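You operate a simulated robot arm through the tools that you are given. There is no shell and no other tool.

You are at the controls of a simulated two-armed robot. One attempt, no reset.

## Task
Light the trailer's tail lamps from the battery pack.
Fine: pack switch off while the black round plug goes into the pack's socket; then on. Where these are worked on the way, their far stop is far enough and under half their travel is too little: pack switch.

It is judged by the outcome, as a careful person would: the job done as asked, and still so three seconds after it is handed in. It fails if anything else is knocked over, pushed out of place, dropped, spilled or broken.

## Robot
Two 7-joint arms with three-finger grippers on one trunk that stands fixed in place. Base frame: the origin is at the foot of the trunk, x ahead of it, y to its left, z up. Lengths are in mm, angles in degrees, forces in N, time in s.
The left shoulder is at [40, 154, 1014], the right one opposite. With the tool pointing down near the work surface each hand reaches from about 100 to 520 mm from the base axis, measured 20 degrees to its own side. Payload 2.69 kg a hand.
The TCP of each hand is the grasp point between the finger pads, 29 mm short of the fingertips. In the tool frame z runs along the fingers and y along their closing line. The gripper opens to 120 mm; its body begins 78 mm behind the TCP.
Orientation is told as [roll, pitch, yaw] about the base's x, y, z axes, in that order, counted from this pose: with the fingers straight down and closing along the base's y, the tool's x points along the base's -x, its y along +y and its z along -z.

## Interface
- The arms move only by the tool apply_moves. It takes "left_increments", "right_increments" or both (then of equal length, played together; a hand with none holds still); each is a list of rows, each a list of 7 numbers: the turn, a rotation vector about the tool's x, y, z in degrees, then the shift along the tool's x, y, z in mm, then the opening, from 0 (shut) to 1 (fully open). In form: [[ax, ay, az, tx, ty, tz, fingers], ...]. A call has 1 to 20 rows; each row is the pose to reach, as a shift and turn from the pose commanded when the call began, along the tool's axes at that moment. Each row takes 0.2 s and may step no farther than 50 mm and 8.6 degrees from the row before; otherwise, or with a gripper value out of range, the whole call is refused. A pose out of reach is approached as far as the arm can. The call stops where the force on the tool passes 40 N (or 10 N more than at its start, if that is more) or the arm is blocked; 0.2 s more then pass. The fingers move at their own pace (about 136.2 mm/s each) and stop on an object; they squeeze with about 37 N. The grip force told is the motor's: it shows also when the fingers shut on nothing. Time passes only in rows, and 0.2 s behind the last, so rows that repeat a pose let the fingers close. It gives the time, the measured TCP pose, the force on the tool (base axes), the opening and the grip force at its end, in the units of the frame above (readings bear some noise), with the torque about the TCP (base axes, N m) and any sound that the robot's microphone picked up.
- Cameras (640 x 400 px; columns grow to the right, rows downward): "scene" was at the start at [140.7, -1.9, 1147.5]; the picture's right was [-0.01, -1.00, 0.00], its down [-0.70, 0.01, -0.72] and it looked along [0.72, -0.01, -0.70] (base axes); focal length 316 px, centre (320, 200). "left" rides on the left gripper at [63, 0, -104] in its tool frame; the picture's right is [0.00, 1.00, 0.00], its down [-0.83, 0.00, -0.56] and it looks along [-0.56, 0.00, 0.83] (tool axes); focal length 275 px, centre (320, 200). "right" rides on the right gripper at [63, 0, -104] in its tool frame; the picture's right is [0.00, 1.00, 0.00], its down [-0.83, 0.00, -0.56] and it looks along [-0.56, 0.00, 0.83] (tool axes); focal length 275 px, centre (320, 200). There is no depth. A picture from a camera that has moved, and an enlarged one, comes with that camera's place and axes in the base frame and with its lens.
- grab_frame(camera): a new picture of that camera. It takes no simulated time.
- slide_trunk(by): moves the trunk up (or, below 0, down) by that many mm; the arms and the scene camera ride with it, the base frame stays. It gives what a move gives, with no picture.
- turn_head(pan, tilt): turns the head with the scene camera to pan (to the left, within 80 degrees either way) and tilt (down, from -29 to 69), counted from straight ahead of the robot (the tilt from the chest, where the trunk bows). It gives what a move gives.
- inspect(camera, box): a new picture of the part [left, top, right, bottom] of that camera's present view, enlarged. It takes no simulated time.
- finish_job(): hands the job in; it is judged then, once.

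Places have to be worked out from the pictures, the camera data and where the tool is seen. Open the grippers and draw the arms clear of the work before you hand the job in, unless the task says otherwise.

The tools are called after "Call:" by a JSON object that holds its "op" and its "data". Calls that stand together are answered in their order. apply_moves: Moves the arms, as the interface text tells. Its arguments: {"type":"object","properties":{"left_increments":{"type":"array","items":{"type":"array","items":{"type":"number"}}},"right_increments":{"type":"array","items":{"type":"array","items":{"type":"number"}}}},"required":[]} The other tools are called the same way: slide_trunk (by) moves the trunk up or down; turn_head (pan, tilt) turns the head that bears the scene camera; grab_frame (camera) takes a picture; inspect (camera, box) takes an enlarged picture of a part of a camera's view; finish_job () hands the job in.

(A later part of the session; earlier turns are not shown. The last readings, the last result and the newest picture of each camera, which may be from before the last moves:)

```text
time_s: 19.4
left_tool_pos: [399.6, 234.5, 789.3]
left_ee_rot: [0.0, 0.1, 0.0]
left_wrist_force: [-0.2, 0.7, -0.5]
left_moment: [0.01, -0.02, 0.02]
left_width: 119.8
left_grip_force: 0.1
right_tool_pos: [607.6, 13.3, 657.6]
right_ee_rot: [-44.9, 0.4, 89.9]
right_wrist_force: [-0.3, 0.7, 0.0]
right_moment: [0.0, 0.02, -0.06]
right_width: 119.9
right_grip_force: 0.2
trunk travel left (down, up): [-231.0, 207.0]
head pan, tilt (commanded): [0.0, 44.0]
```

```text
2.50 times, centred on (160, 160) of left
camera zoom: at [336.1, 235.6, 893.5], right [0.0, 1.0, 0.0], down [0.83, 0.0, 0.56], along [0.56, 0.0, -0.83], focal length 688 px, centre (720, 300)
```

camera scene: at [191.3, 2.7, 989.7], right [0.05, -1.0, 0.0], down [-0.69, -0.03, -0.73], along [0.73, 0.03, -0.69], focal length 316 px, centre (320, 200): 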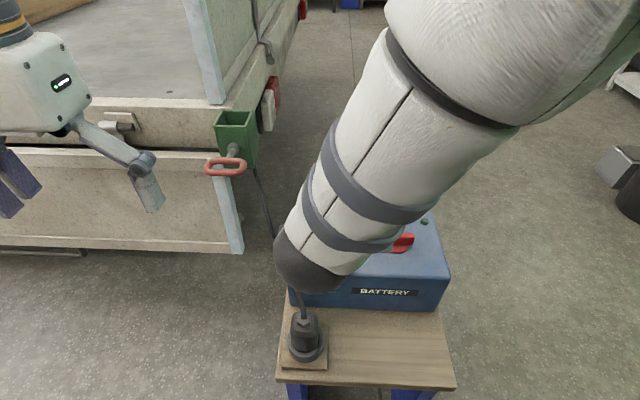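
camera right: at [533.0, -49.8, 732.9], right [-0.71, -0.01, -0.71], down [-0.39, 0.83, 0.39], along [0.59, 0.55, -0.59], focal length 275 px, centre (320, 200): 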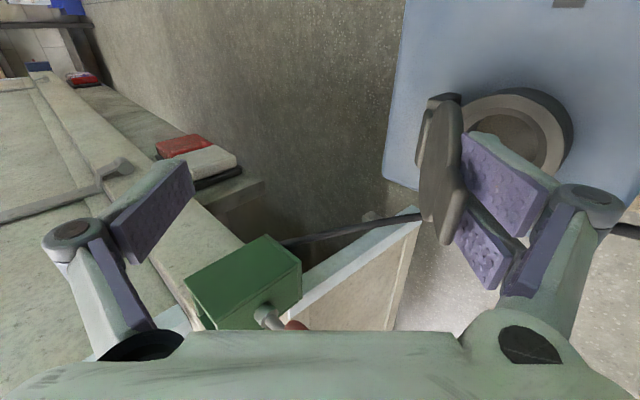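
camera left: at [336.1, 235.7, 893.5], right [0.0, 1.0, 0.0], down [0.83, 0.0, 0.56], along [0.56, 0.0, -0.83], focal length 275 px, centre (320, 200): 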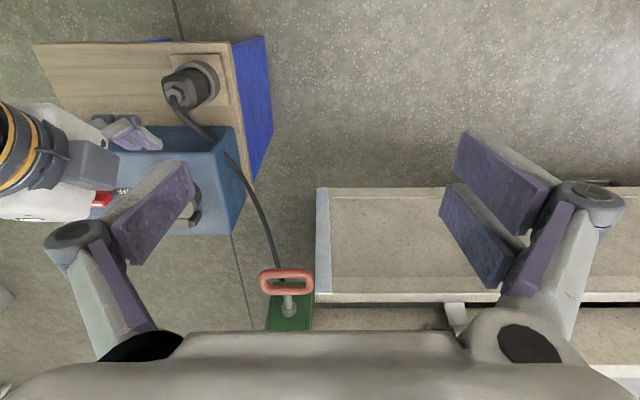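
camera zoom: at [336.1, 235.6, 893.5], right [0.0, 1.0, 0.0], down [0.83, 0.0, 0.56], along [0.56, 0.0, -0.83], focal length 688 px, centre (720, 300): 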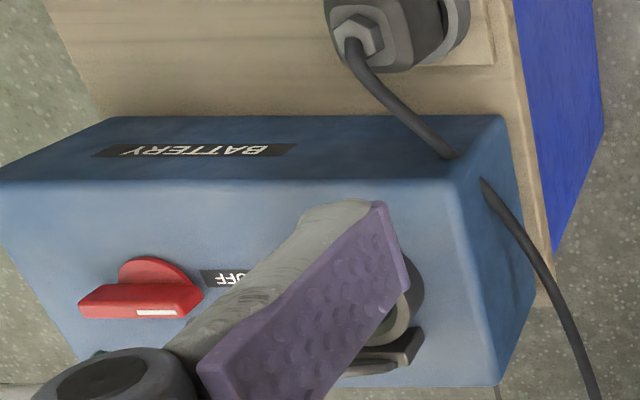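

The lid now stands at roughly 65°. I push on over the top toward +x.

Call:
{"op": "apply_moves", "data": {"right_increments": [[0, 0, 0, 0, -6, 6, 1.0], [0, 0, 0, 0, -11.3, 11.3, 1.0], [0, 0, 0, 0, -15.5, 19.5, 1.0], [0, 0, 0, 0, -19.1, 27.6, 1.0], [0, 0, 0, 0, -22, 36, 1.0], [0, 0, 0, 0, -24.7, 44.5, 1.0]]}}

Call:
{"op": "grab_frame", "data": {"camera": "right"}}

Call:
{"op": "inspect", "data": {"camera": "left", "box": [80, 80, 240, 240]}}

```text
time_s: 20.9
left_tool_pos: [397.5, 236.5, 790.5]
left_ee_rot: [0.0, -0.1, 0.0]
left_wrist_force: [0.7, 0.5, -0.1]
left_moment: [-0.01, 0.02, 0.02]
left_width: 120.3
left_grip_force: 0.0
right_tool_pos: [653.3, 12.5, 642.3]
right_ee_rot: [-45.1, 0.4, 89.8]
right_wrist_force: [-20.4, -3.8, 6.4]
right_moment: [-0.22, 1.21, 0.2]
right_width: 120.1
right_grip_force: 0.1
trunk travel left (down, up): [-231.0, 207.0]
head pan, tilt (commanded): [0.0, 44.0]
```

```text
taken
camera right: at [579.8, -49.9, 719.1], right [-0.71, -0.01, -0.71], down [-0.39, 0.83, 0.39], along [0.59, 0.55, -0.59], focal length 275 px, centre (320, 200)
```

right: 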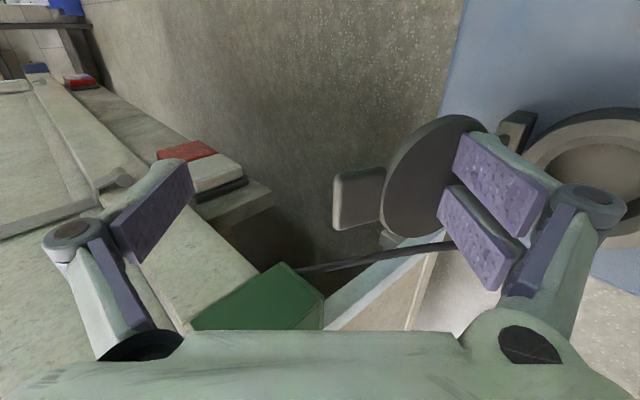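

```text
2.50 times, centred on (160, 160) of left
camera zoom: at [334.7, 235.4, 894.1], right [0.0, 1.0, 0.0], down [0.83, 0.0, 0.56], along [0.56, 0.0, -0.83], focal length 688 px, centre (720, 300)
```

zoom: 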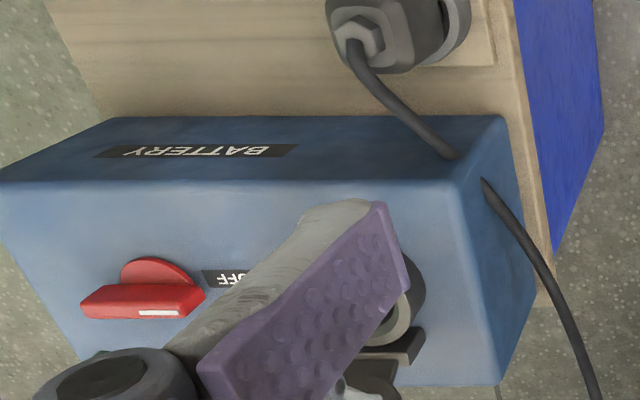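

The lid meets its back stop (20 N). I ease back and see whether it stays open.

Call:
{"op": "apply_moves", "data": {"right_increments": [[0, 0, 0, 0, 4, -8, 1.0], [0, 0, 0, 0, 7, -21, 1.0], [0, 0, 0, 0, 7, -40, 1.0], [0, 0, 0, 0, 5, -70, 1.0]]}}

Call:
{"op": "grab_frame", "data": {"camera": "right"}}

Call:
{"op": "grab_frame", "data": {"camera": "left"}}

```text
time_s: 21.9
left_tool_pos: [399.4, 235.8, 789.8]
left_ee_rot: [0.0, 0.0, -0.1]
left_wrist_force: [-0.3, -0.5, -0.2]
left_moment: [-0.01, 0.01, 0.02]
left_width: 119.8
left_grip_force: 0.1
right_tool_pos: [601.8, 10.6, 683.5]
right_ee_rot: [-44.3, 0.1, 89.5]
right_wrist_force: [-0.3, -0.4, -1.2]
right_moment: [-0.04, -0.05, -0.02]
right_width: 119.9
right_grip_force: 0.0
trunk travel left (down, up): [-231.0, 207.0]
head pan, tilt (commanded): [0.0, 44.0]
```

```text
taken
camera right: at [527.9, -52.0, 760.1], right [-0.71, 0.0, -0.7], down [-0.38, 0.84, 0.39], along [0.59, 0.55, -0.6], focal length 275 px, centre (320, 200)
```

right: 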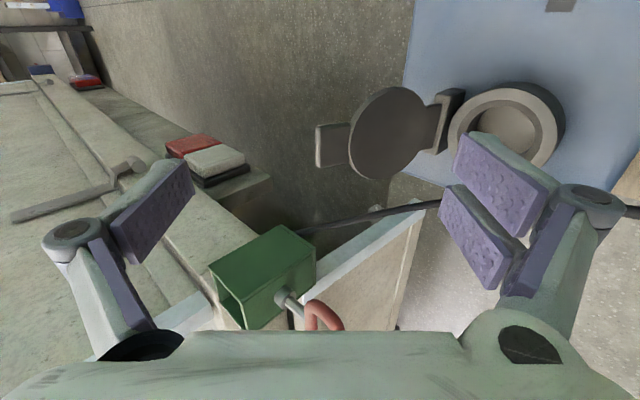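

```text
taken
camera left: at [336.1, 235.4, 893.3], right [0.0, 1.0, 0.0], down [0.83, 0.0, 0.56], along [0.56, 0.0, -0.83], focal length 275 px, centre (320, 200)
```

left: 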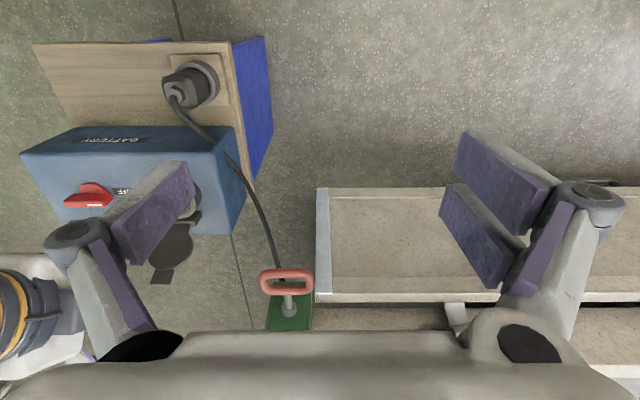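

The lid stays open on its own. I draw the right hand back and to the right, returning it to vertical with yaw 90° ready for the knob later.

Call:
{"op": "apply_moves", "data": {"right_increments": [[0, 0, 0, 20, 8, -18, 0.8], [-7.5, 0, 0, 60, 18, -35, 0.6], [-15, 0, 0, 100, 28, -55, 0.4], [-22.5, 0, 0, 140, 40, -75, 0.4], [-30, 0, 0, 175, 50, -92, 0.4], [-37.5, 0, 0, 195, 57, -102, 0.4], [-45, 0, 0, 211, 62, -109, 0.4], [-45, 0, 0, 211, 62, -109, 0.4]]}}

Call:
{"op": "grab_frame", "data": {"camera": "scene"}}

Call:
{"op": "inspect", "data": {"camera": "scene", "box": [270, 170, 370, 260]}}

Call:
{"op": "inspect", "data": {"camera": "scene", "box": [265, 270, 345, 370]}}

Call:
{"op": "grab_frame", "data": {"camera": "right"}}

```text
time_s: 23.6
left_tool_pos: [398.2, 235.6, 789.5]
left_ee_rot: [0.1, 0.0, 0.0]
left_wrist_force: [-0.5, 0.3, -0.4]
left_moment: [0.05, -0.02, 0.0]
left_width: 120.1
left_grip_force: 0.0
right_tool_pos: [481.9, -197.6, 723.3]
right_ee_rot: [0.0, 0.3, 89.8]
right_wrist_force: [0.4, 0.0, 0.0]
right_moment: [0.0, 0.0, -0.03]
right_width: 48.1
right_grip_force: 0.1
trunk travel left (down, up): [-231.0, 207.0]
head pan, tilt (commanded): [0.0, 44.0]
```

```text
taken
camera scene: at [191.0, -1.3, 988.9], right [0.0, -1.0, 0.0], down [-0.69, 0.0, -0.72], along [0.72, 0.0, -0.69], focal length 316 px, centre (320, 200)
```

scene: 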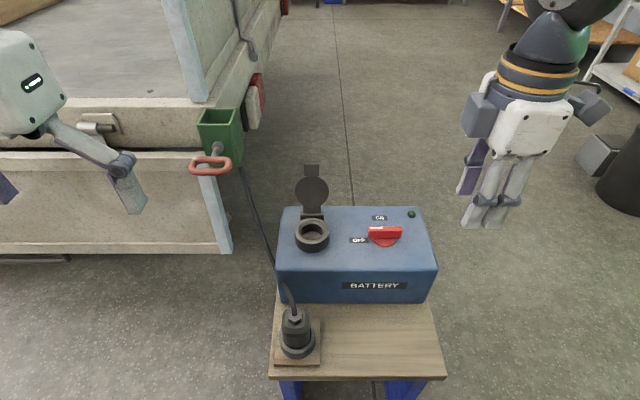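

```text
4.44 times, centred on (320, 215) of scene
camera zoom: at [191.0, -1.3, 988.9], right [0.0, -1.0, 0.0], down [-0.69, 0.0, -0.72], along [0.72, 0.0, -0.69], focal length 1402 px, centre (320, 133)
```

zoom: 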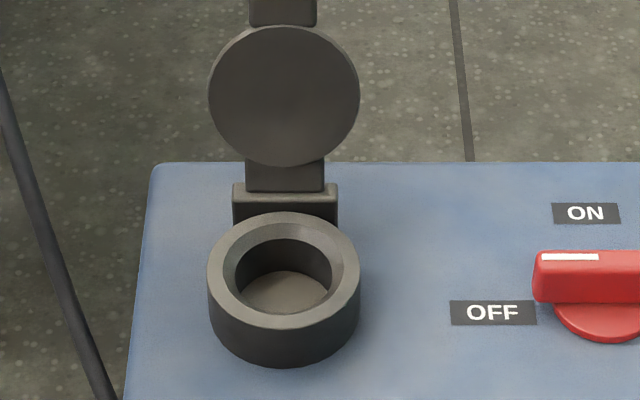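

```text
4.00 times, centred on (305, 320) of scene
camera zoom: at [191.0, -1.3, 988.9], right [0.0, -1.0, 0.0], down [-0.69, 0.0, -0.72], along [0.72, 0.0, -0.69], focal length 1262 px, centre (380, -280)
```

zoom: 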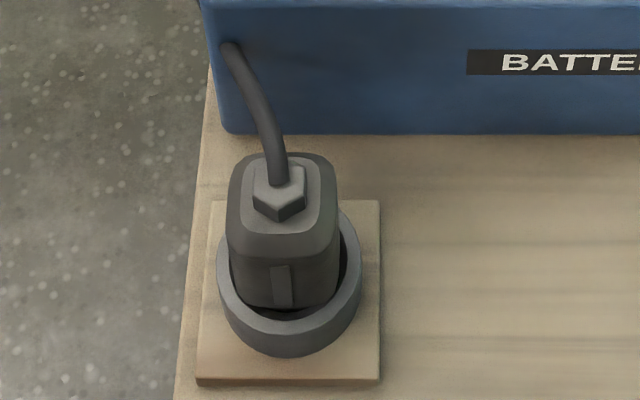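

```text
taken
camera right: at [480.9, -259.8, 829.4], right [-1.0, 0.0, 0.0], down [0.0, 0.83, 0.55], along [0.0, 0.55, -0.83], focal length 275 px, centre (320, 200)
```

right: 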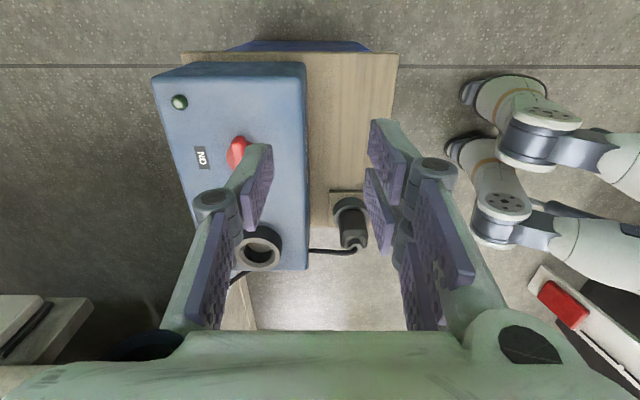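

The socket is a plain round bore (rim at about (569, 13.6, 549)), and the lid stays back. The plug body is ~44 mm square at about (427, 40), cable exiting on top at z≈500. I bring the left hand above the plug, fingers wide.

Call:
{"op": "apply_moves", "data": {"left_increments": [[0, 0, 0, -5, -40, 15, 1.0], [0, 0, 0, -10, -80, 40, 1.0], [0, 0, 0, -15, -120, 65, 1.0], [0, 0, 0, -20, -155, 95, 1.0], [0, 0, 0, -25, -180, 125, 1.0], [0, 0, 0, -29, -195.4, 149, 1.0], [0, 0, 0, -29, -195.4, 149, 1.0]]}}

Call:
{"op": "grab_frame", "data": {"camera": "left"}}

Call:
{"op": "grab_frame", "data": {"camera": "scene"}}

Call:
{"op": "grab_frame", "data": {"camera": "right"}}

```text
time_s: 25.2
left_tool_pos: [427.8, 39.9, 640.4]
left_ee_rot: [0.0, 0.0, 0.0]
left_wrist_force: [0.0, -0.5, -0.2]
left_moment: [0.0, 0.0, 0.0]
left_width: 120.1
left_grip_force: 0.2
right_tool_pos: [481.3, -197.7, 723.6]
right_ee_rot: [-0.1, 0.3, 89.8]
right_wrist_force: [-0.5, 0.6, -0.3]
right_moment: [-0.03, 0.0, 0.01]
right_width: 48.1
right_grip_force: 0.0
trunk travel left (down, up): [-231.0, 207.0]
head pan, tilt (commanded): [0.0, 44.0]
```

```text
taken
camera left: at [365.0, 39.6, 744.1], right [0.0, 1.0, 0.0], down [0.83, 0.0, 0.56], along [0.56, 0.0, -0.83], focal length 275 px, centre (320, 200)
```

left: 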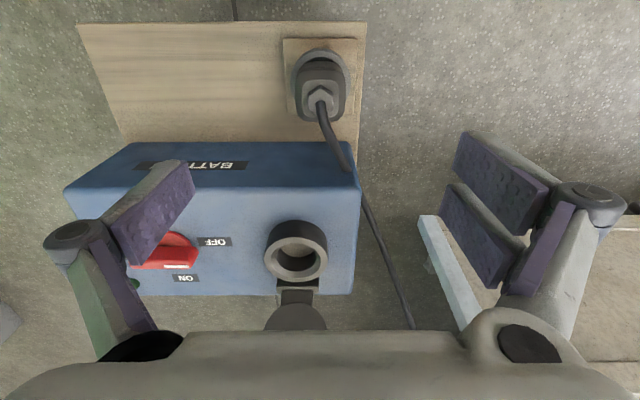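

```text
taken
camera scene: at [191.0, -1.3, 988.9], right [0.0, -1.0, 0.0], down [-0.69, 0.0, -0.72], along [0.72, 0.0, -0.69], focal length 316 px, centre (320, 200)
```

scene: 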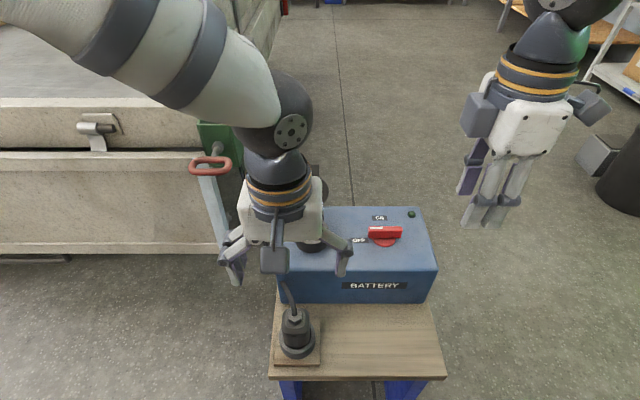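

```text
taken
camera right: at [480.9, -259.7, 829.4], right [-1.0, 0.0, 0.0], down [0.0, 0.83, 0.55], along [0.0, 0.55, -0.83], focal length 275 px, centre (320, 200)
```

right: 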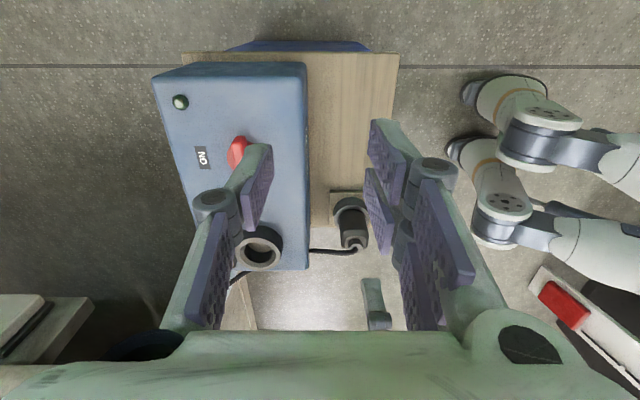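

The left hand is over the plug. I enlarge its view to align precisely on plug and socket.

Call:
{"op": "inspect", "data": {"camera": "left", "box": [270, 30, 370, 130]}}

Call:
{"op": "inspect", "data": {"camera": "left", "box": [240, 200, 360, 330]}}

Call:
{"op": "inspect", "data": {"camera": "right", "box": [220, 170, 390, 300]}}

Call:
{"op": "inspect", "data": {"camera": "scene", "box": [255, 270, 345, 370]}}

```text
4.00 times, centred on (320, 80) of left
camera zoom: at [365.0, 39.6, 744.1], right [0.0, 1.0, 0.0], down [0.83, 0.0, 0.56], along [0.56, 0.0, -0.83], focal length 1101 px, centre (320, 680)
```

zoom: 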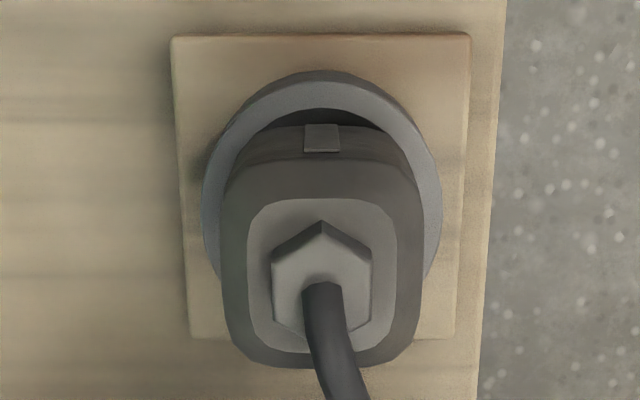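

```text
3.08 times, centred on (300, 265) of left
camera zoom: at [365.0, 39.6, 744.1], right [0.0, 1.0, 0.0], down [0.83, 0.0, 0.56], along [0.56, 0.0, -0.83], focal length 847 px, centre (382, 0)
```

zoom: 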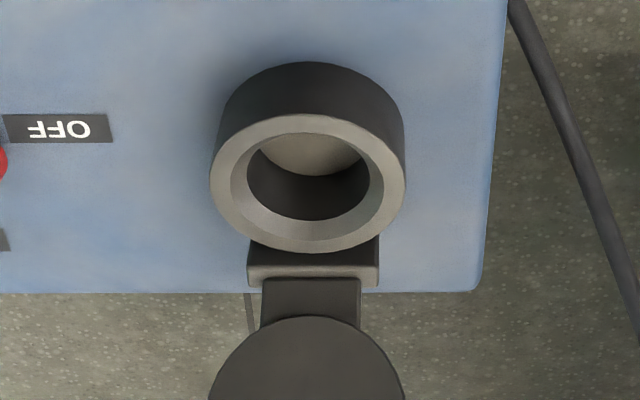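

```text
3.08 times, centred on (305, 235) of right
camera zoom: at [480.9, -259.7, 829.4], right [-1.0, 0.0, 0.0], down [0.0, 0.83, 0.55], along [0.0, 0.55, -0.83], focal length 847 px, centre (366, 92)
```

zoom: 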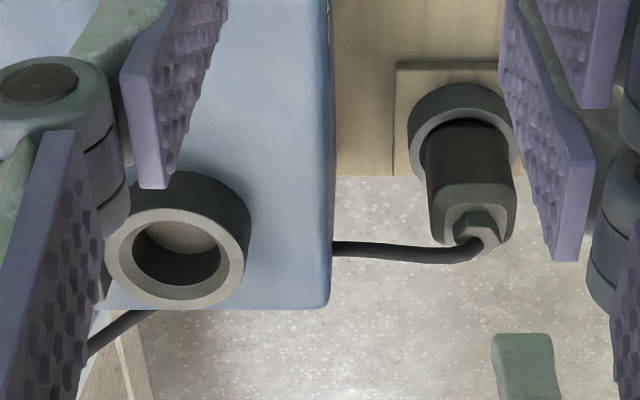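

```text
4.00 times, centred on (300, 320) of scene
camera zoom: at [191.0, -1.3, 988.9], right [0.0, -1.0, 0.0], down [-0.69, 0.0, -0.72], along [0.72, 0.0, -0.69], focal length 1262 px, centre (400, -280)
```

zoom: 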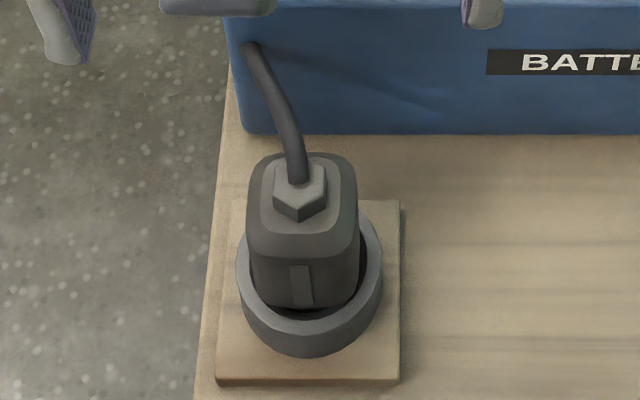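

Plug axis is at about (427, 39.9); the hand is nearly centred. I descend most of the way with the fingers at 84 mm and check.

Call:
{"op": "apply_moves", "data": {"left_increments": [[0, 0, 0, 0.5, 0.2, 40, 0.7], [0, 0, 0, 1, 0.3, 80, 0.7], [0, 0, 0, 1, 0.3, 115, 0.7], [0, 0, 0, 1, 0.3, 140, 0.7]]}}

Call:
{"op": "grab_frame", "data": {"camera": "left"}}

Call:
{"op": "inspect", "data": {"camera": "scene", "box": [215, 200, 375, 370]}}

Call:
{"op": "inspect", "data": {"camera": "right", "box": [280, 150, 420, 300]}}

```text
time_s: 26.2
left_tool_pos: [428.3, 40.5, 499.9]
left_ee_rot: [0.1, 0.1, 0.0]
left_wrist_force: [-0.3, 0.5, 1.2]
left_moment: [-0.03, 0.01, 0.05]
left_width: 84.1
left_grip_force: 0.0
right_tool_pos: [481.2, -196.9, 722.7]
right_ee_rot: [-0.2, 0.5, 89.8]
right_wrist_force: [-0.5, 0.1, -0.2]
right_moment: [-0.02, 0.01, -0.02]
right_width: 48.2
right_grip_force: 0.1
trunk travel left (down, up): [-231.0, 207.0]
head pan, tilt (commanded): [0.0, 44.0]
```

```text
taken
camera left: at [364.7, 39.3, 604.4], right [0.0, 1.0, 0.0], down [0.83, 0.0, 0.56], along [0.56, 0.0, -0.83], focal length 275 px, centre (320, 200)
```

left: 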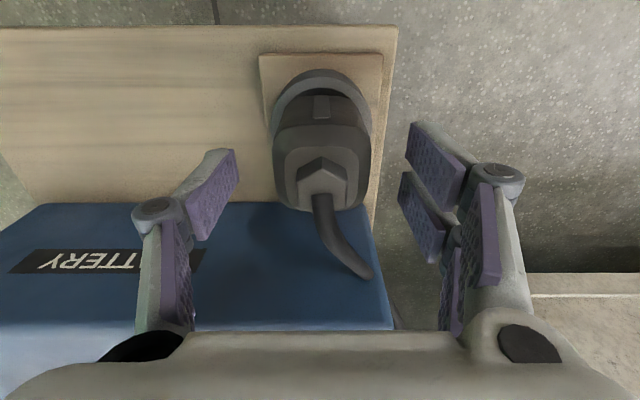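

```text
2.35 times, centred on (295, 285) of scene
camera zoom: at [191.1, -1.2, 988.9], right [0.0, -1.0, 0.0], down [-0.69, 0.0, -0.72], along [0.72, 0.0, -0.69], focal length 742 px, centre (379, 0)
```

zoom: 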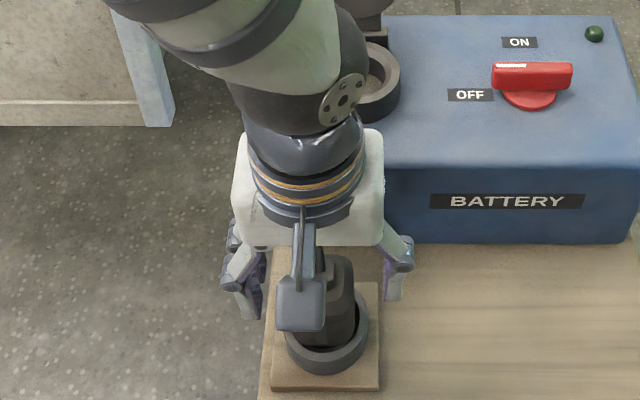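

```text
2.67 times, centred on (350, 225) of right
camera zoom: at [481.0, -259.6, 829.4], right [-1.0, 0.0, 0.0], down [0.0, 0.83, 0.55], along [0.0, 0.55, -0.83], focal length 734 px, centre (240, 133)
```

zoom: 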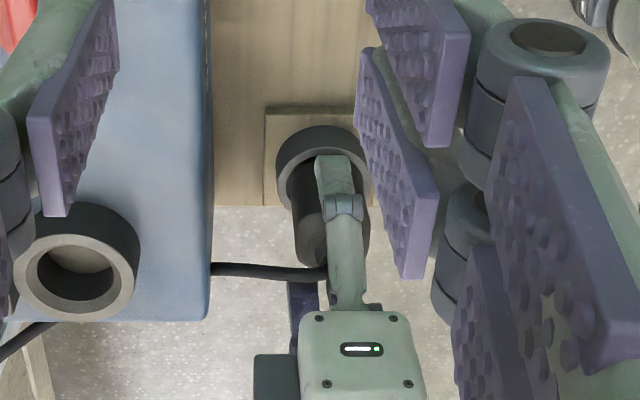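

Alignment is good: plug centred between pads, cable passing clear in front of the paired fingers. I descend the last 38 mm.

Call:
{"op": "apply_moves", "data": {"left_increments": [[0, 0, 0, 0.5, 0.5, 15, 0.7], [0, 0, 0, 0.5, 0.5, 28, 0.7], [0, 0, 0, 0.5, 0.5, 38, 0.7]]}}

Call:
{"op": "grab_frame", "data": {"camera": "left"}}

Call:
{"op": "inspect", "data": {"camera": "scene", "box": [215, 200, 375, 370]}}

Call:
{"op": "inspect", "data": {"camera": "right", "box": [280, 150, 420, 300]}}

```text
time_s: 27.1
left_tool_pos: [426.5, 39.7, 462.1]
left_ee_rot: [0.0, 0.1, 0.1]
left_wrist_force: [-0.1, 0.4, -0.2]
left_moment: [-0.04, 0.0, 0.0]
left_width: 84.1
left_grip_force: 0.0
right_tool_pos: [481.2, -197.5, 723.4]
right_ee_rot: [-0.1, 0.4, 89.8]
right_wrist_force: [-0.3, 0.1, -0.3]
right_moment: [-0.01, -0.04, 0.05]
right_width: 47.8
right_grip_force: 0.1
trunk travel left (down, up): [-231.0, 207.0]
head pan, tilt (commanded): [0.0, 44.0]
```

```text
taken
camera left: at [363.9, 40.3, 566.6], right [0.0, 1.0, 0.0], down [0.83, 0.0, 0.56], along [0.56, 0.0, -0.83], focal length 275 px, centre (320, 200)
```

left: 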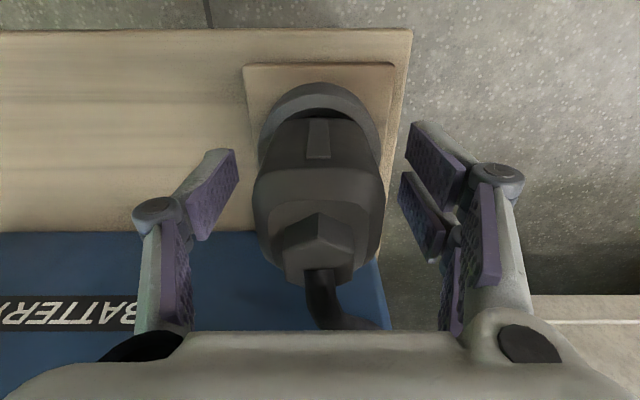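

```text
2.35 times, centred on (295, 285) of scene
camera zoom: at [191.0, -1.2, 988.9], right [0.0, -1.0, 0.0], down [-0.69, 0.0, -0.72], along [0.72, 0.0, -0.69], focal length 742 px, centre (379, 0)
```

zoom: 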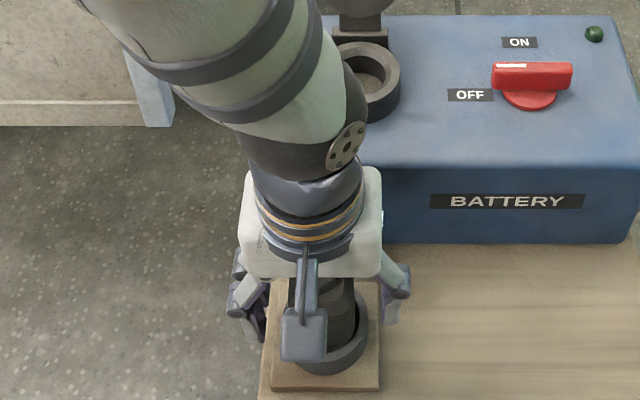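

```text
2.67 times, centred on (350, 225) of right
camera zoom: at [480.9, -259.6, 829.4], right [-1.0, 0.0, 0.0], down [0.0, 0.83, 0.55], along [0.0, 0.55, -0.83], focal length 734 px, centre (240, 133)
```

zoom: 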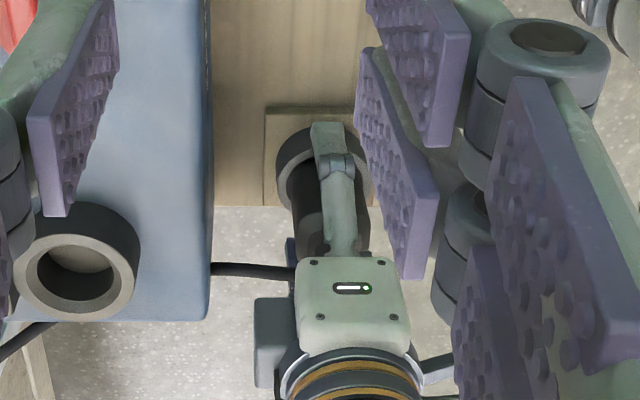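

No contact so far. I shift 0.7 mm to centre and close on the plug body.

Call:
{"op": "apply_moves", "data": {"left_increments": [[0, 0, 0, 0, -0.7, 0, 0.5], [0, 0, 0, 0, -0.7, 0, 0.3], [0, 0, 0, 0, -0.7, 0, 0.0], [0, 0, 0, 0, -0.7, 0, 0.0]]}}

Call:
{"op": "grab_frame", "data": {"camera": "left"}}

```text
time_s: 27.7
left_tool_pos: [428.7, 40.2, 466.8]
left_ee_rot: [0.1, -0.3, 0.0]
left_wrist_force: [-7.4, 5.4, 35.6]
left_moment: [-0.04, 0.41, -0.14]
left_width: 44.0
left_grip_force: 44.8
right_tool_pos: [480.2, -197.3, 723.8]
right_ee_rot: [-0.2, 0.3, 89.8]
right_wrist_force: [0.2, -0.1, 0.2]
right_moment: [-0.03, 0.0, 0.0]
right_width: 47.8
right_grip_force: 0.0
trunk travel left (down, up): [-231.0, 207.0]
head pan, tilt (commanded): [0.0, 44.0]
stopped in row 3 (left hand): the force on the tool passed its limit at 46 N (the readings are from after the stop); the commanded pose is now the measured one
```

```text
taken
camera left: at [364.8, 40.1, 569.8], right [0.0, 1.0, 0.0], down [0.83, 0.0, 0.56], along [0.56, 0.0, -0.83], focal length 275 px, centre (320, 200)
```

left: 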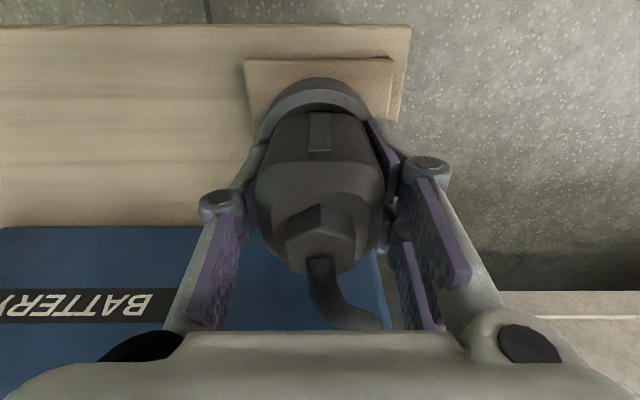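

Closing swung the fingertips down onto the holder's rim (35 N up). I open, rise 12 mm and grip again higher on the body.

Call:
{"op": "apply_moves", "data": {"left_increments": [[0, 0, 0, 0, 0, 0, 0.5], [0, 0, 0, 0, 0, -6, 0.55], [0, 0, 0, 1, -0.4, -12, 0.55], [0, 0, 0, 1, -0.4, -12, 0.55]]}}

Call:
{"op": "grab_frame", "data": {"camera": "left"}}

```text
time_s: 28.7
left_tool_pos: [428.6, 39.6, 477.1]
left_ee_rot: [0.0, -0.3, 0.0]
left_wrist_force: [-0.8, -0.6, 0.6]
left_moment: [0.0, 0.0, 0.0]
left_width: 66.2
left_grip_force: 0.1
right_tool_pos: [482.2, -197.8, 722.9]
right_ee_rot: [-0.1, 0.4, 89.8]
right_wrist_force: [1.1, -0.4, -0.3]
right_moment: [0.0, 0.0, -0.01]
right_width: 47.9
right_grip_force: 0.0
trunk travel left (down, up): [-231.0, 207.0]
head pan, tilt (commanded): [0.0, 44.0]
```

```text
taken
camera left: at [363.9, 38.9, 579.9], right [0.0, 1.0, 0.0], down [0.83, 0.0, 0.56], along [0.56, 0.0, -0.83], focal length 275 px, centre (320, 200)
```

left: 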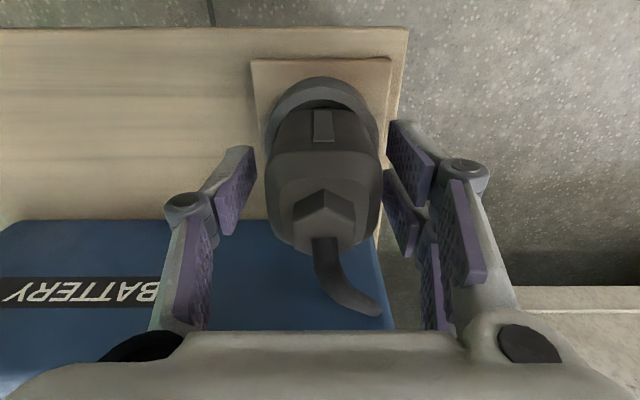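

Free again at z≈476. I recentre by 1 mm, level the small tilt and close.

Call:
{"op": "apply_moves", "data": {"left_increments": [[0, 0.3, 0, 0, 0.9, 0, 0.5], [0, 0.3, 0, 0, 0.9, 0, 0.4], [0, 0.3, 0, 0, 0.9, 0, 0.2], [0, 0.3, 0, 0, 0.9, 0, 0.0], [0, 0.3, 0, 0, 0.9, 0, 0.0]]}}

Call:
{"op": "grab_frame", "data": {"camera": "left"}}

Call:
{"op": "inspect", "data": {"camera": "scene", "box": [215, 200, 375, 370]}}

```text
time_s: 29.9
left_tool_pos: [427.1, 39.9, 476.1]
left_ee_rot: [0.0, 0.2, 0.0]
left_wrist_force: [0.2, 0.3, 0.6]
left_moment: [-0.04, -0.03, -0.01]
left_width: 44.0
left_grip_force: 36.7
right_tool_pos: [482.0, -196.9, 723.4]
right_ee_rot: [-0.1, 0.4, 89.9]
right_wrist_force: [-0.1, -0.8, 0.2]
right_moment: [0.0, 0.0, 0.01]
right_width: 47.9
right_grip_force: 0.0
trunk travel left (down, up): [-231.0, 207.0]
head pan, tilt (commanded): [0.0, 44.0]
```

```text
taken
camera left: at [364.8, 39.7, 580.3], right [0.0, 1.0, 0.0], down [0.83, 0.0, 0.55], along [0.55, 0.0, -0.83], focal length 275 px, centre (320, 200)
```

left: 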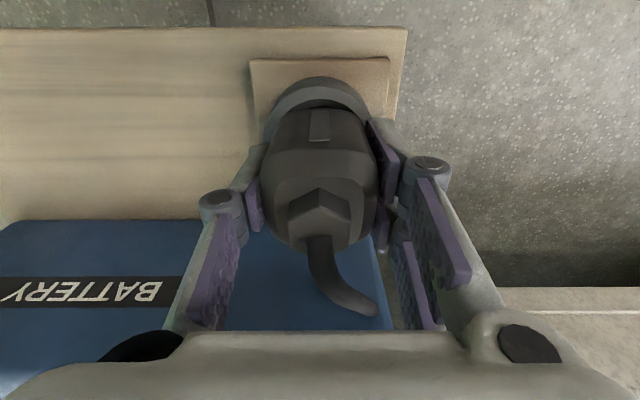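

```text
2.35 times, centred on (295, 285) of scene
camera zoom: at [190.9, -1.2, 988.9], right [0.0, -1.0, 0.0], down [-0.69, 0.0, -0.72], along [0.72, 0.0, -0.69], focal length 742 px, centre (379, 0)
```

zoom: 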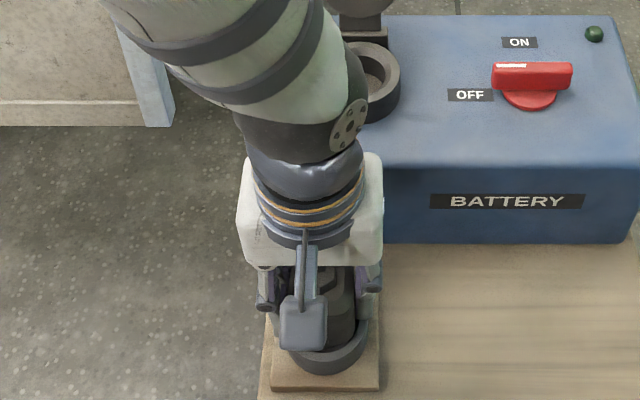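

A clean grip (44.0 mm, 37 N, no side force). I record how the holder ring sits in this view for later comparison with the socket, then lift.

Call:
{"op": "inspect", "data": {"camera": "left", "box": [240, 50, 400, 150]}}

Call:
{"op": "apply_moves", "data": {"left_increments": [[0, 0, 0, 0, 0, -6, 0.0], [0, 0, 0, 0, 0, -14, 0.0], [0, 0, 0, 0, 0, -24, 0.0], [0, 0, 0, 0, 0, -36, 0.0]]}}

Call:
{"op": "grab_frame", "data": {"camera": "left"}}

Call:
{"op": "inspect", "data": {"camera": "scene", "box": [215, 200, 375, 370]}}

Call:
{"op": "inspect", "data": {"camera": "right", "box": [280, 150, 420, 300]}}

```text
4.00 times, centred on (320, 100) of left
camera zoom: at [364.8, 39.7, 580.3], right [0.0, 1.0, 0.0], down [0.83, 0.0, 0.55], along [0.55, 0.0, -0.83], focal length 1101 px, centre (320, 600)
```

zoom: 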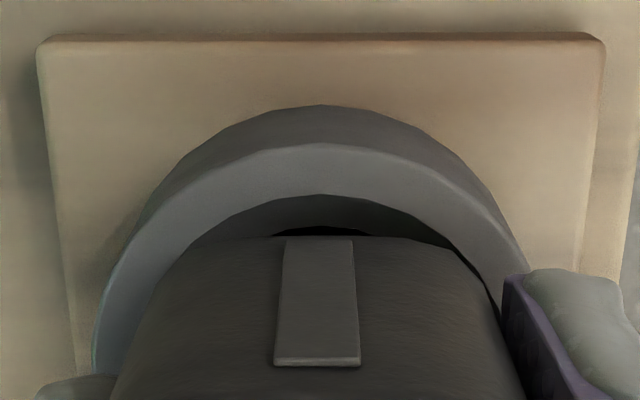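

```text
time_s: 30.9
left_tool_pos: [428.1, 38.6, 511.4]
left_ee_rot: [0.0, 0.0, 0.1]
left_wrist_force: [-0.1, -0.7, -0.8]
left_moment: [0.01, -0.01, -0.03]
left_width: 44.1
left_grip_force: 36.9
right_tool_pos: [481.4, -197.5, 723.6]
right_ee_rot: [-0.1, 0.3, 89.8]
right_wrist_force: [-0.2, -0.4, 0.5]
right_moment: [0.02, -0.02, -0.01]
right_width: 48.1
right_grip_force: 0.0
trunk travel left (down, up): [-231.0, 207.0]
head pan, tilt (commanded): [0.0, 44.0]
```

```text
taken
camera left: at [364.4, 39.3, 615.8], right [0.0, 1.0, 0.0], down [0.83, 0.0, 0.55], along [0.55, 0.0, -0.83], focal length 275 px, centre (320, 200)
```

left: 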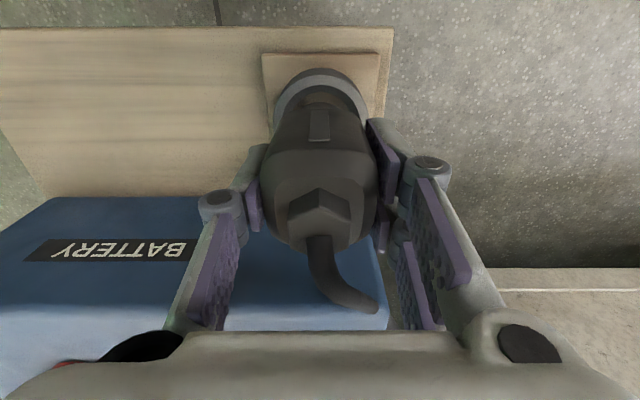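

```text
2.35 times, centred on (295, 285) of scene
camera zoom: at [191.0, -1.2, 988.9], right [0.0, -1.0, 0.0], down [-0.69, 0.0, -0.72], along [0.72, 0.0, -0.69], focal length 742 px, centre (379, 0)
```

zoom: 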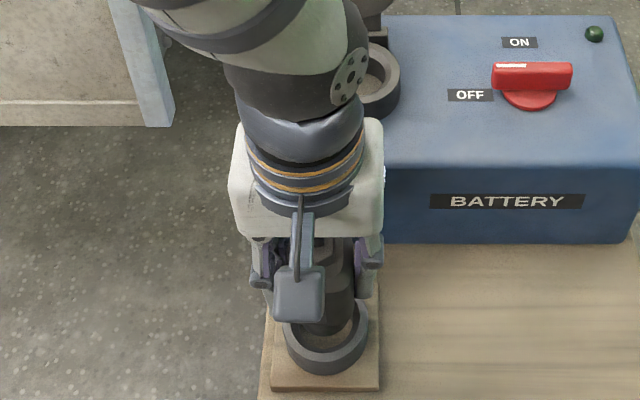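

```text
2.67 times, centred on (350, 225) of right
camera zoom: at [480.9, -259.5, 829.5], right [-1.0, 0.0, 0.0], down [0.0, 0.83, 0.55], along [0.0, 0.55, -0.83], focal length 734 px, centre (240, 133)
```

zoom: 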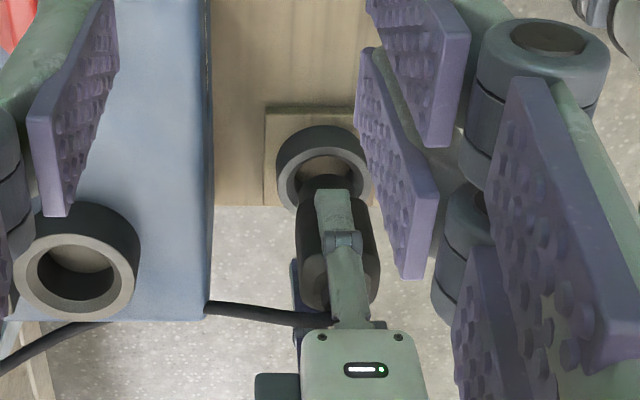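

The plug lifted out freely. I record this reference view: the ring as seen with the plug 36 mm above its seat, to match over the socket.

Call:
{"op": "inspect", "data": {"camera": "left", "box": [240, 50, 400, 150]}}

Call:
{"op": "inspect", "data": {"camera": "left", "box": [230, 110, 430, 310]}}

```text
4.00 times, centred on (320, 100) of left
camera zoom: at [364.4, 39.3, 615.8], right [0.0, 1.0, 0.0], down [0.83, 0.0, 0.55], along [0.55, 0.0, -0.83], focal length 1101 px, centre (320, 600)
```

zoom: 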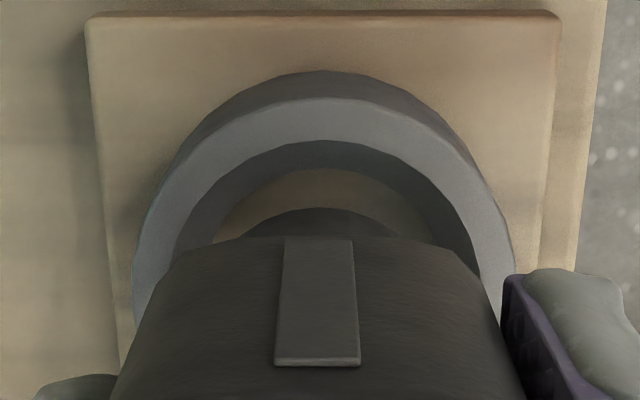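

```text
2.00 times, centred on (330, 210) of left
camera zoom: at [364.4, 39.3, 615.8], right [0.0, 1.0, 0.0], down [0.83, 0.0, 0.55], along [0.55, 0.0, -0.83], focal length 551 px, centre (300, 180)
```

zoom: 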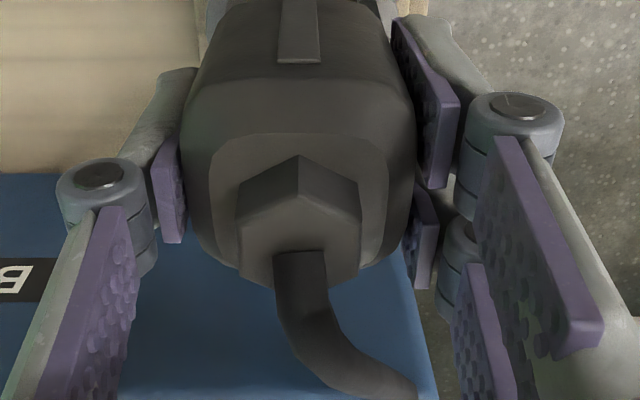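

From the two views the holder ring's top is z≈437, its axis 2.4 mm nearer me than the TCP. I now raise the plug to clear the battery.

Call:
{"op": "apply_moves", "data": {"left_increments": [[0, 0, 0, 0, 0, -35, 0.0], [0, 0, 0, 0, 0, -70, 0.0], [0, 0, 0, 0, 0, -105, 0.0], [0, 0, 0, 0, 0, -140, 0.0]]}}

Call:
{"op": "grab_frame", "data": {"camera": "scene"}}

Call:
{"op": "grab_frame", "data": {"camera": "left"}}

Call:
{"op": "grab_frame", "data": {"camera": "right"}}

```text
time_s: 31.9
left_tool_pos: [428.0, 38.9, 651.2]
left_ee_rot: [0.1, 0.1, 0.1]
left_wrist_force: [-0.1, -1.1, -1.3]
left_moment: [0.01, 0.0, -0.03]
left_width: 43.8
left_grip_force: 37.4
right_tool_pos: [480.5, -197.5, 723.2]
right_ee_rot: [-0.1, 0.4, 89.7]
right_wrist_force: [-0.5, -0.8, -0.2]
right_moment: [-0.01, -0.05, -0.03]
right_width: 47.8
right_grip_force: 0.2
trunk travel left (down, up): [-231.0, 207.0]
head pan, tilt (commanded): [0.0, 44.0]
```

```text
taken
camera scene: at [190.9, -1.3, 988.9], right [0.0, -1.0, 0.0], down [-0.69, 0.0, -0.72], along [0.72, 0.0, -0.69], focal length 316 px, centre (320, 200)
```

scene: 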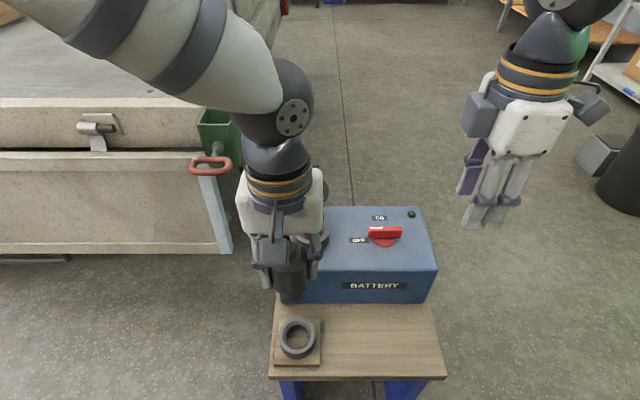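

```text
taken
camera left: at [365.0, 39.1, 755.3], right [0.0, 1.0, 0.0], down [0.83, 0.0, 0.56], along [0.56, 0.0, -0.83], focal length 275 px, centre (320, 200)
```

left: 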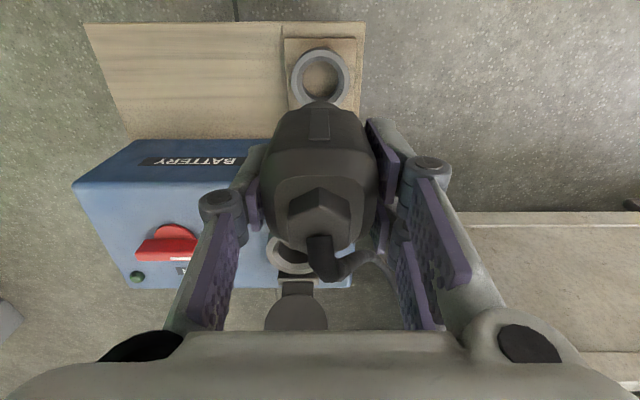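

```text
taken
camera right: at [480.8, -259.6, 829.5], right [-1.0, 0.0, 0.0], down [0.0, 0.83, 0.55], along [0.0, 0.55, -0.83], focal length 275 px, centre (320, 200)
```

right: 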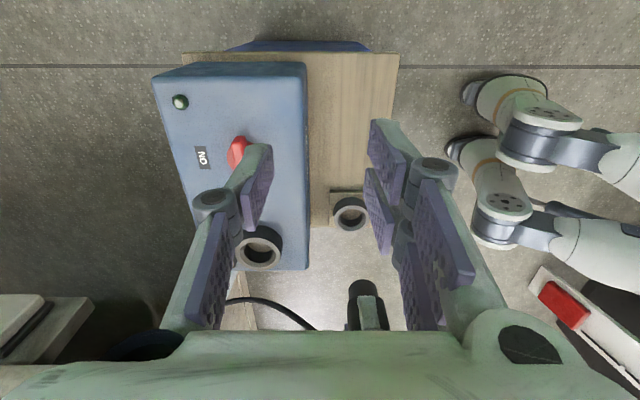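

The cable follows freely. I carry the plug over the socket at the same height.

Call:
{"op": "apply_moves", "data": {"left_increments": [[0, 0, 0, -25, -4, 0, 0.0], [0, 0, 0, -55, -9, 0, 0.0], [0, 0, 0, -85, -15, 0, 0.0], [0, 0, 0, -115, -20, 0, 0.0], [0, 0, 0, -135, -24.6, 0, 0.0], [0, 0, 0, -143, -24.6, 0, 0.0], [0, 0, 0, -143, -24.6, 0, 0.0]]}}

Call:
{"op": "grab_frame", "data": {"camera": "left"}}

Call:
{"op": "grab_frame", "data": {"camera": "right"}}

Call:
{"op": "grab_frame", "data": {"camera": "scene"}}

```text
time_s: 33.5
left_tool_pos: [571.4, 14.4, 651.3]
left_ee_rot: [0.0, 0.1, 0.0]
left_wrist_force: [0.7, 0.1, -1.0]
left_moment: [-0.01, 0.0, 0.01]
left_width: 43.9
left_grip_force: 36.4
right_tool_pos: [481.8, -198.4, 723.7]
right_ee_rot: [-0.1, 0.5, 89.8]
right_wrist_force: [-0.1, 0.9, 0.0]
right_moment: [0.0, 0.03, -0.01]
right_width: 48.0
right_grip_force: 0.1
trunk travel left (down, up): [-231.0, 207.0]
head pan, tilt (commanded): [0.0, 44.0]
```

```text
taken
camera left: at [508.7, 15.0, 755.1], right [0.0, 1.0, 0.0], down [0.83, 0.0, 0.55], along [0.55, 0.0, -0.83], focal length 275 px, centre (320, 200)
```

left: 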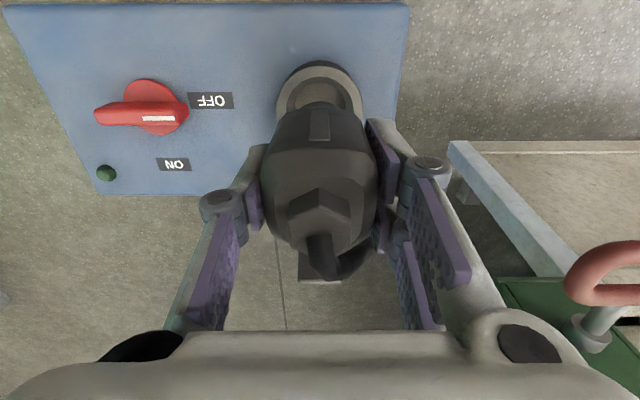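

```text
taken
camera right: at [481.0, -259.5, 829.5], right [-1.0, 0.0, 0.0], down [0.0, 0.83, 0.55], along [0.0, 0.55, -0.83], focal length 275 px, centre (320, 200)
```

right: 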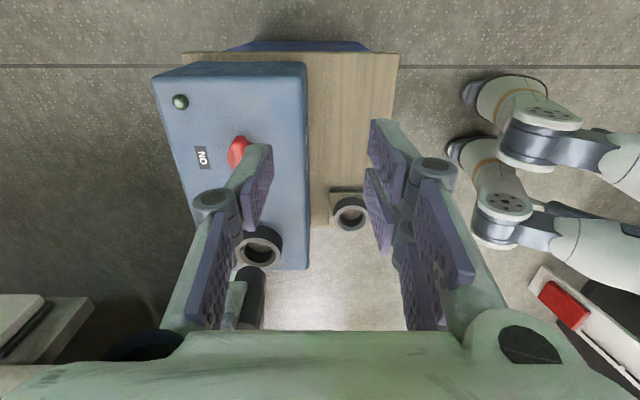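

```text
taken
camera scene: at [191.1, -1.2, 988.9], right [0.0, -1.0, 0.0], down [-0.69, 0.0, -0.72], along [0.72, 0.0, -0.69], focal length 316 px, centre (320, 200)
```

scene: 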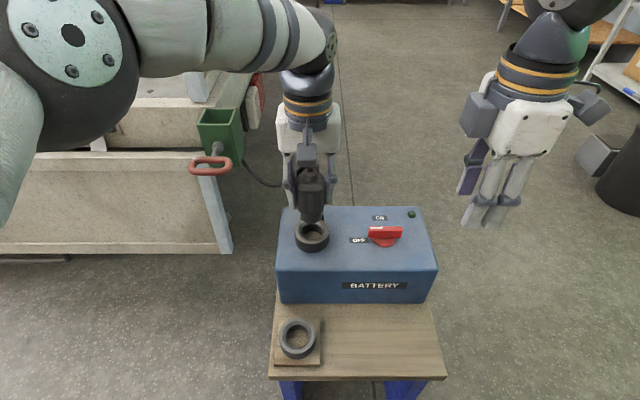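

I enlarge the socket below the plug from the left camera and from the side cameras.

Call:
{"op": "inspect", "data": {"camera": "left", "box": [240, 50, 400, 150]}}

Call:
{"op": "inspect", "data": {"camera": "right", "box": [210, 200, 310, 300]}}

Call:
{"op": "inspect", "data": {"camera": "scene", "box": [265, 120, 365, 260]}}

```text
4.00 times, centred on (320, 100) of left
camera zoom: at [508.7, 15.0, 755.1], right [0.0, 1.0, 0.0], down [0.83, 0.0, 0.55], along [0.55, 0.0, -0.83], focal length 1101 px, centre (320, 600)
```

zoom: 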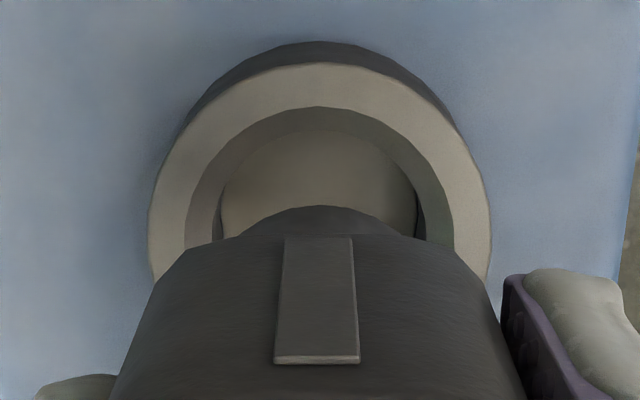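

```text
4.00 times, centred on (260, 250) of right
camera zoom: at [481.0, -259.5, 829.5], right [-1.0, 0.0, 0.0], down [0.0, 0.83, 0.55], along [0.0, 0.55, -0.83], focal length 1101 px, centre (560, 0)
```

zoom: 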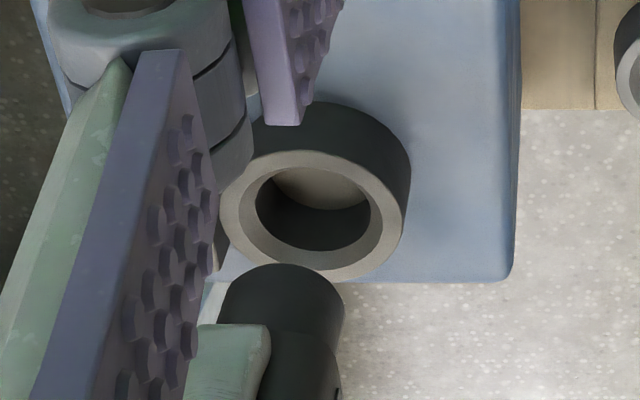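

```text
2.86 times, centred on (315, 190) of scene
camera zoom: at [191.1, -1.2, 988.9], right [0.0, -1.0, 0.0], down [-0.69, 0.0, -0.72], along [0.72, 0.0, -0.69], focal length 901 px, centre (334, 229)
```

zoom: 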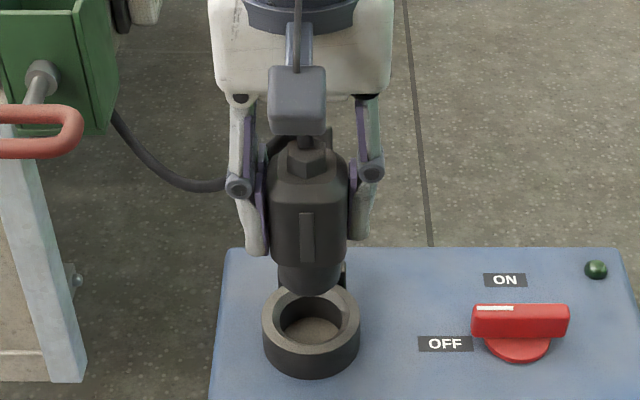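

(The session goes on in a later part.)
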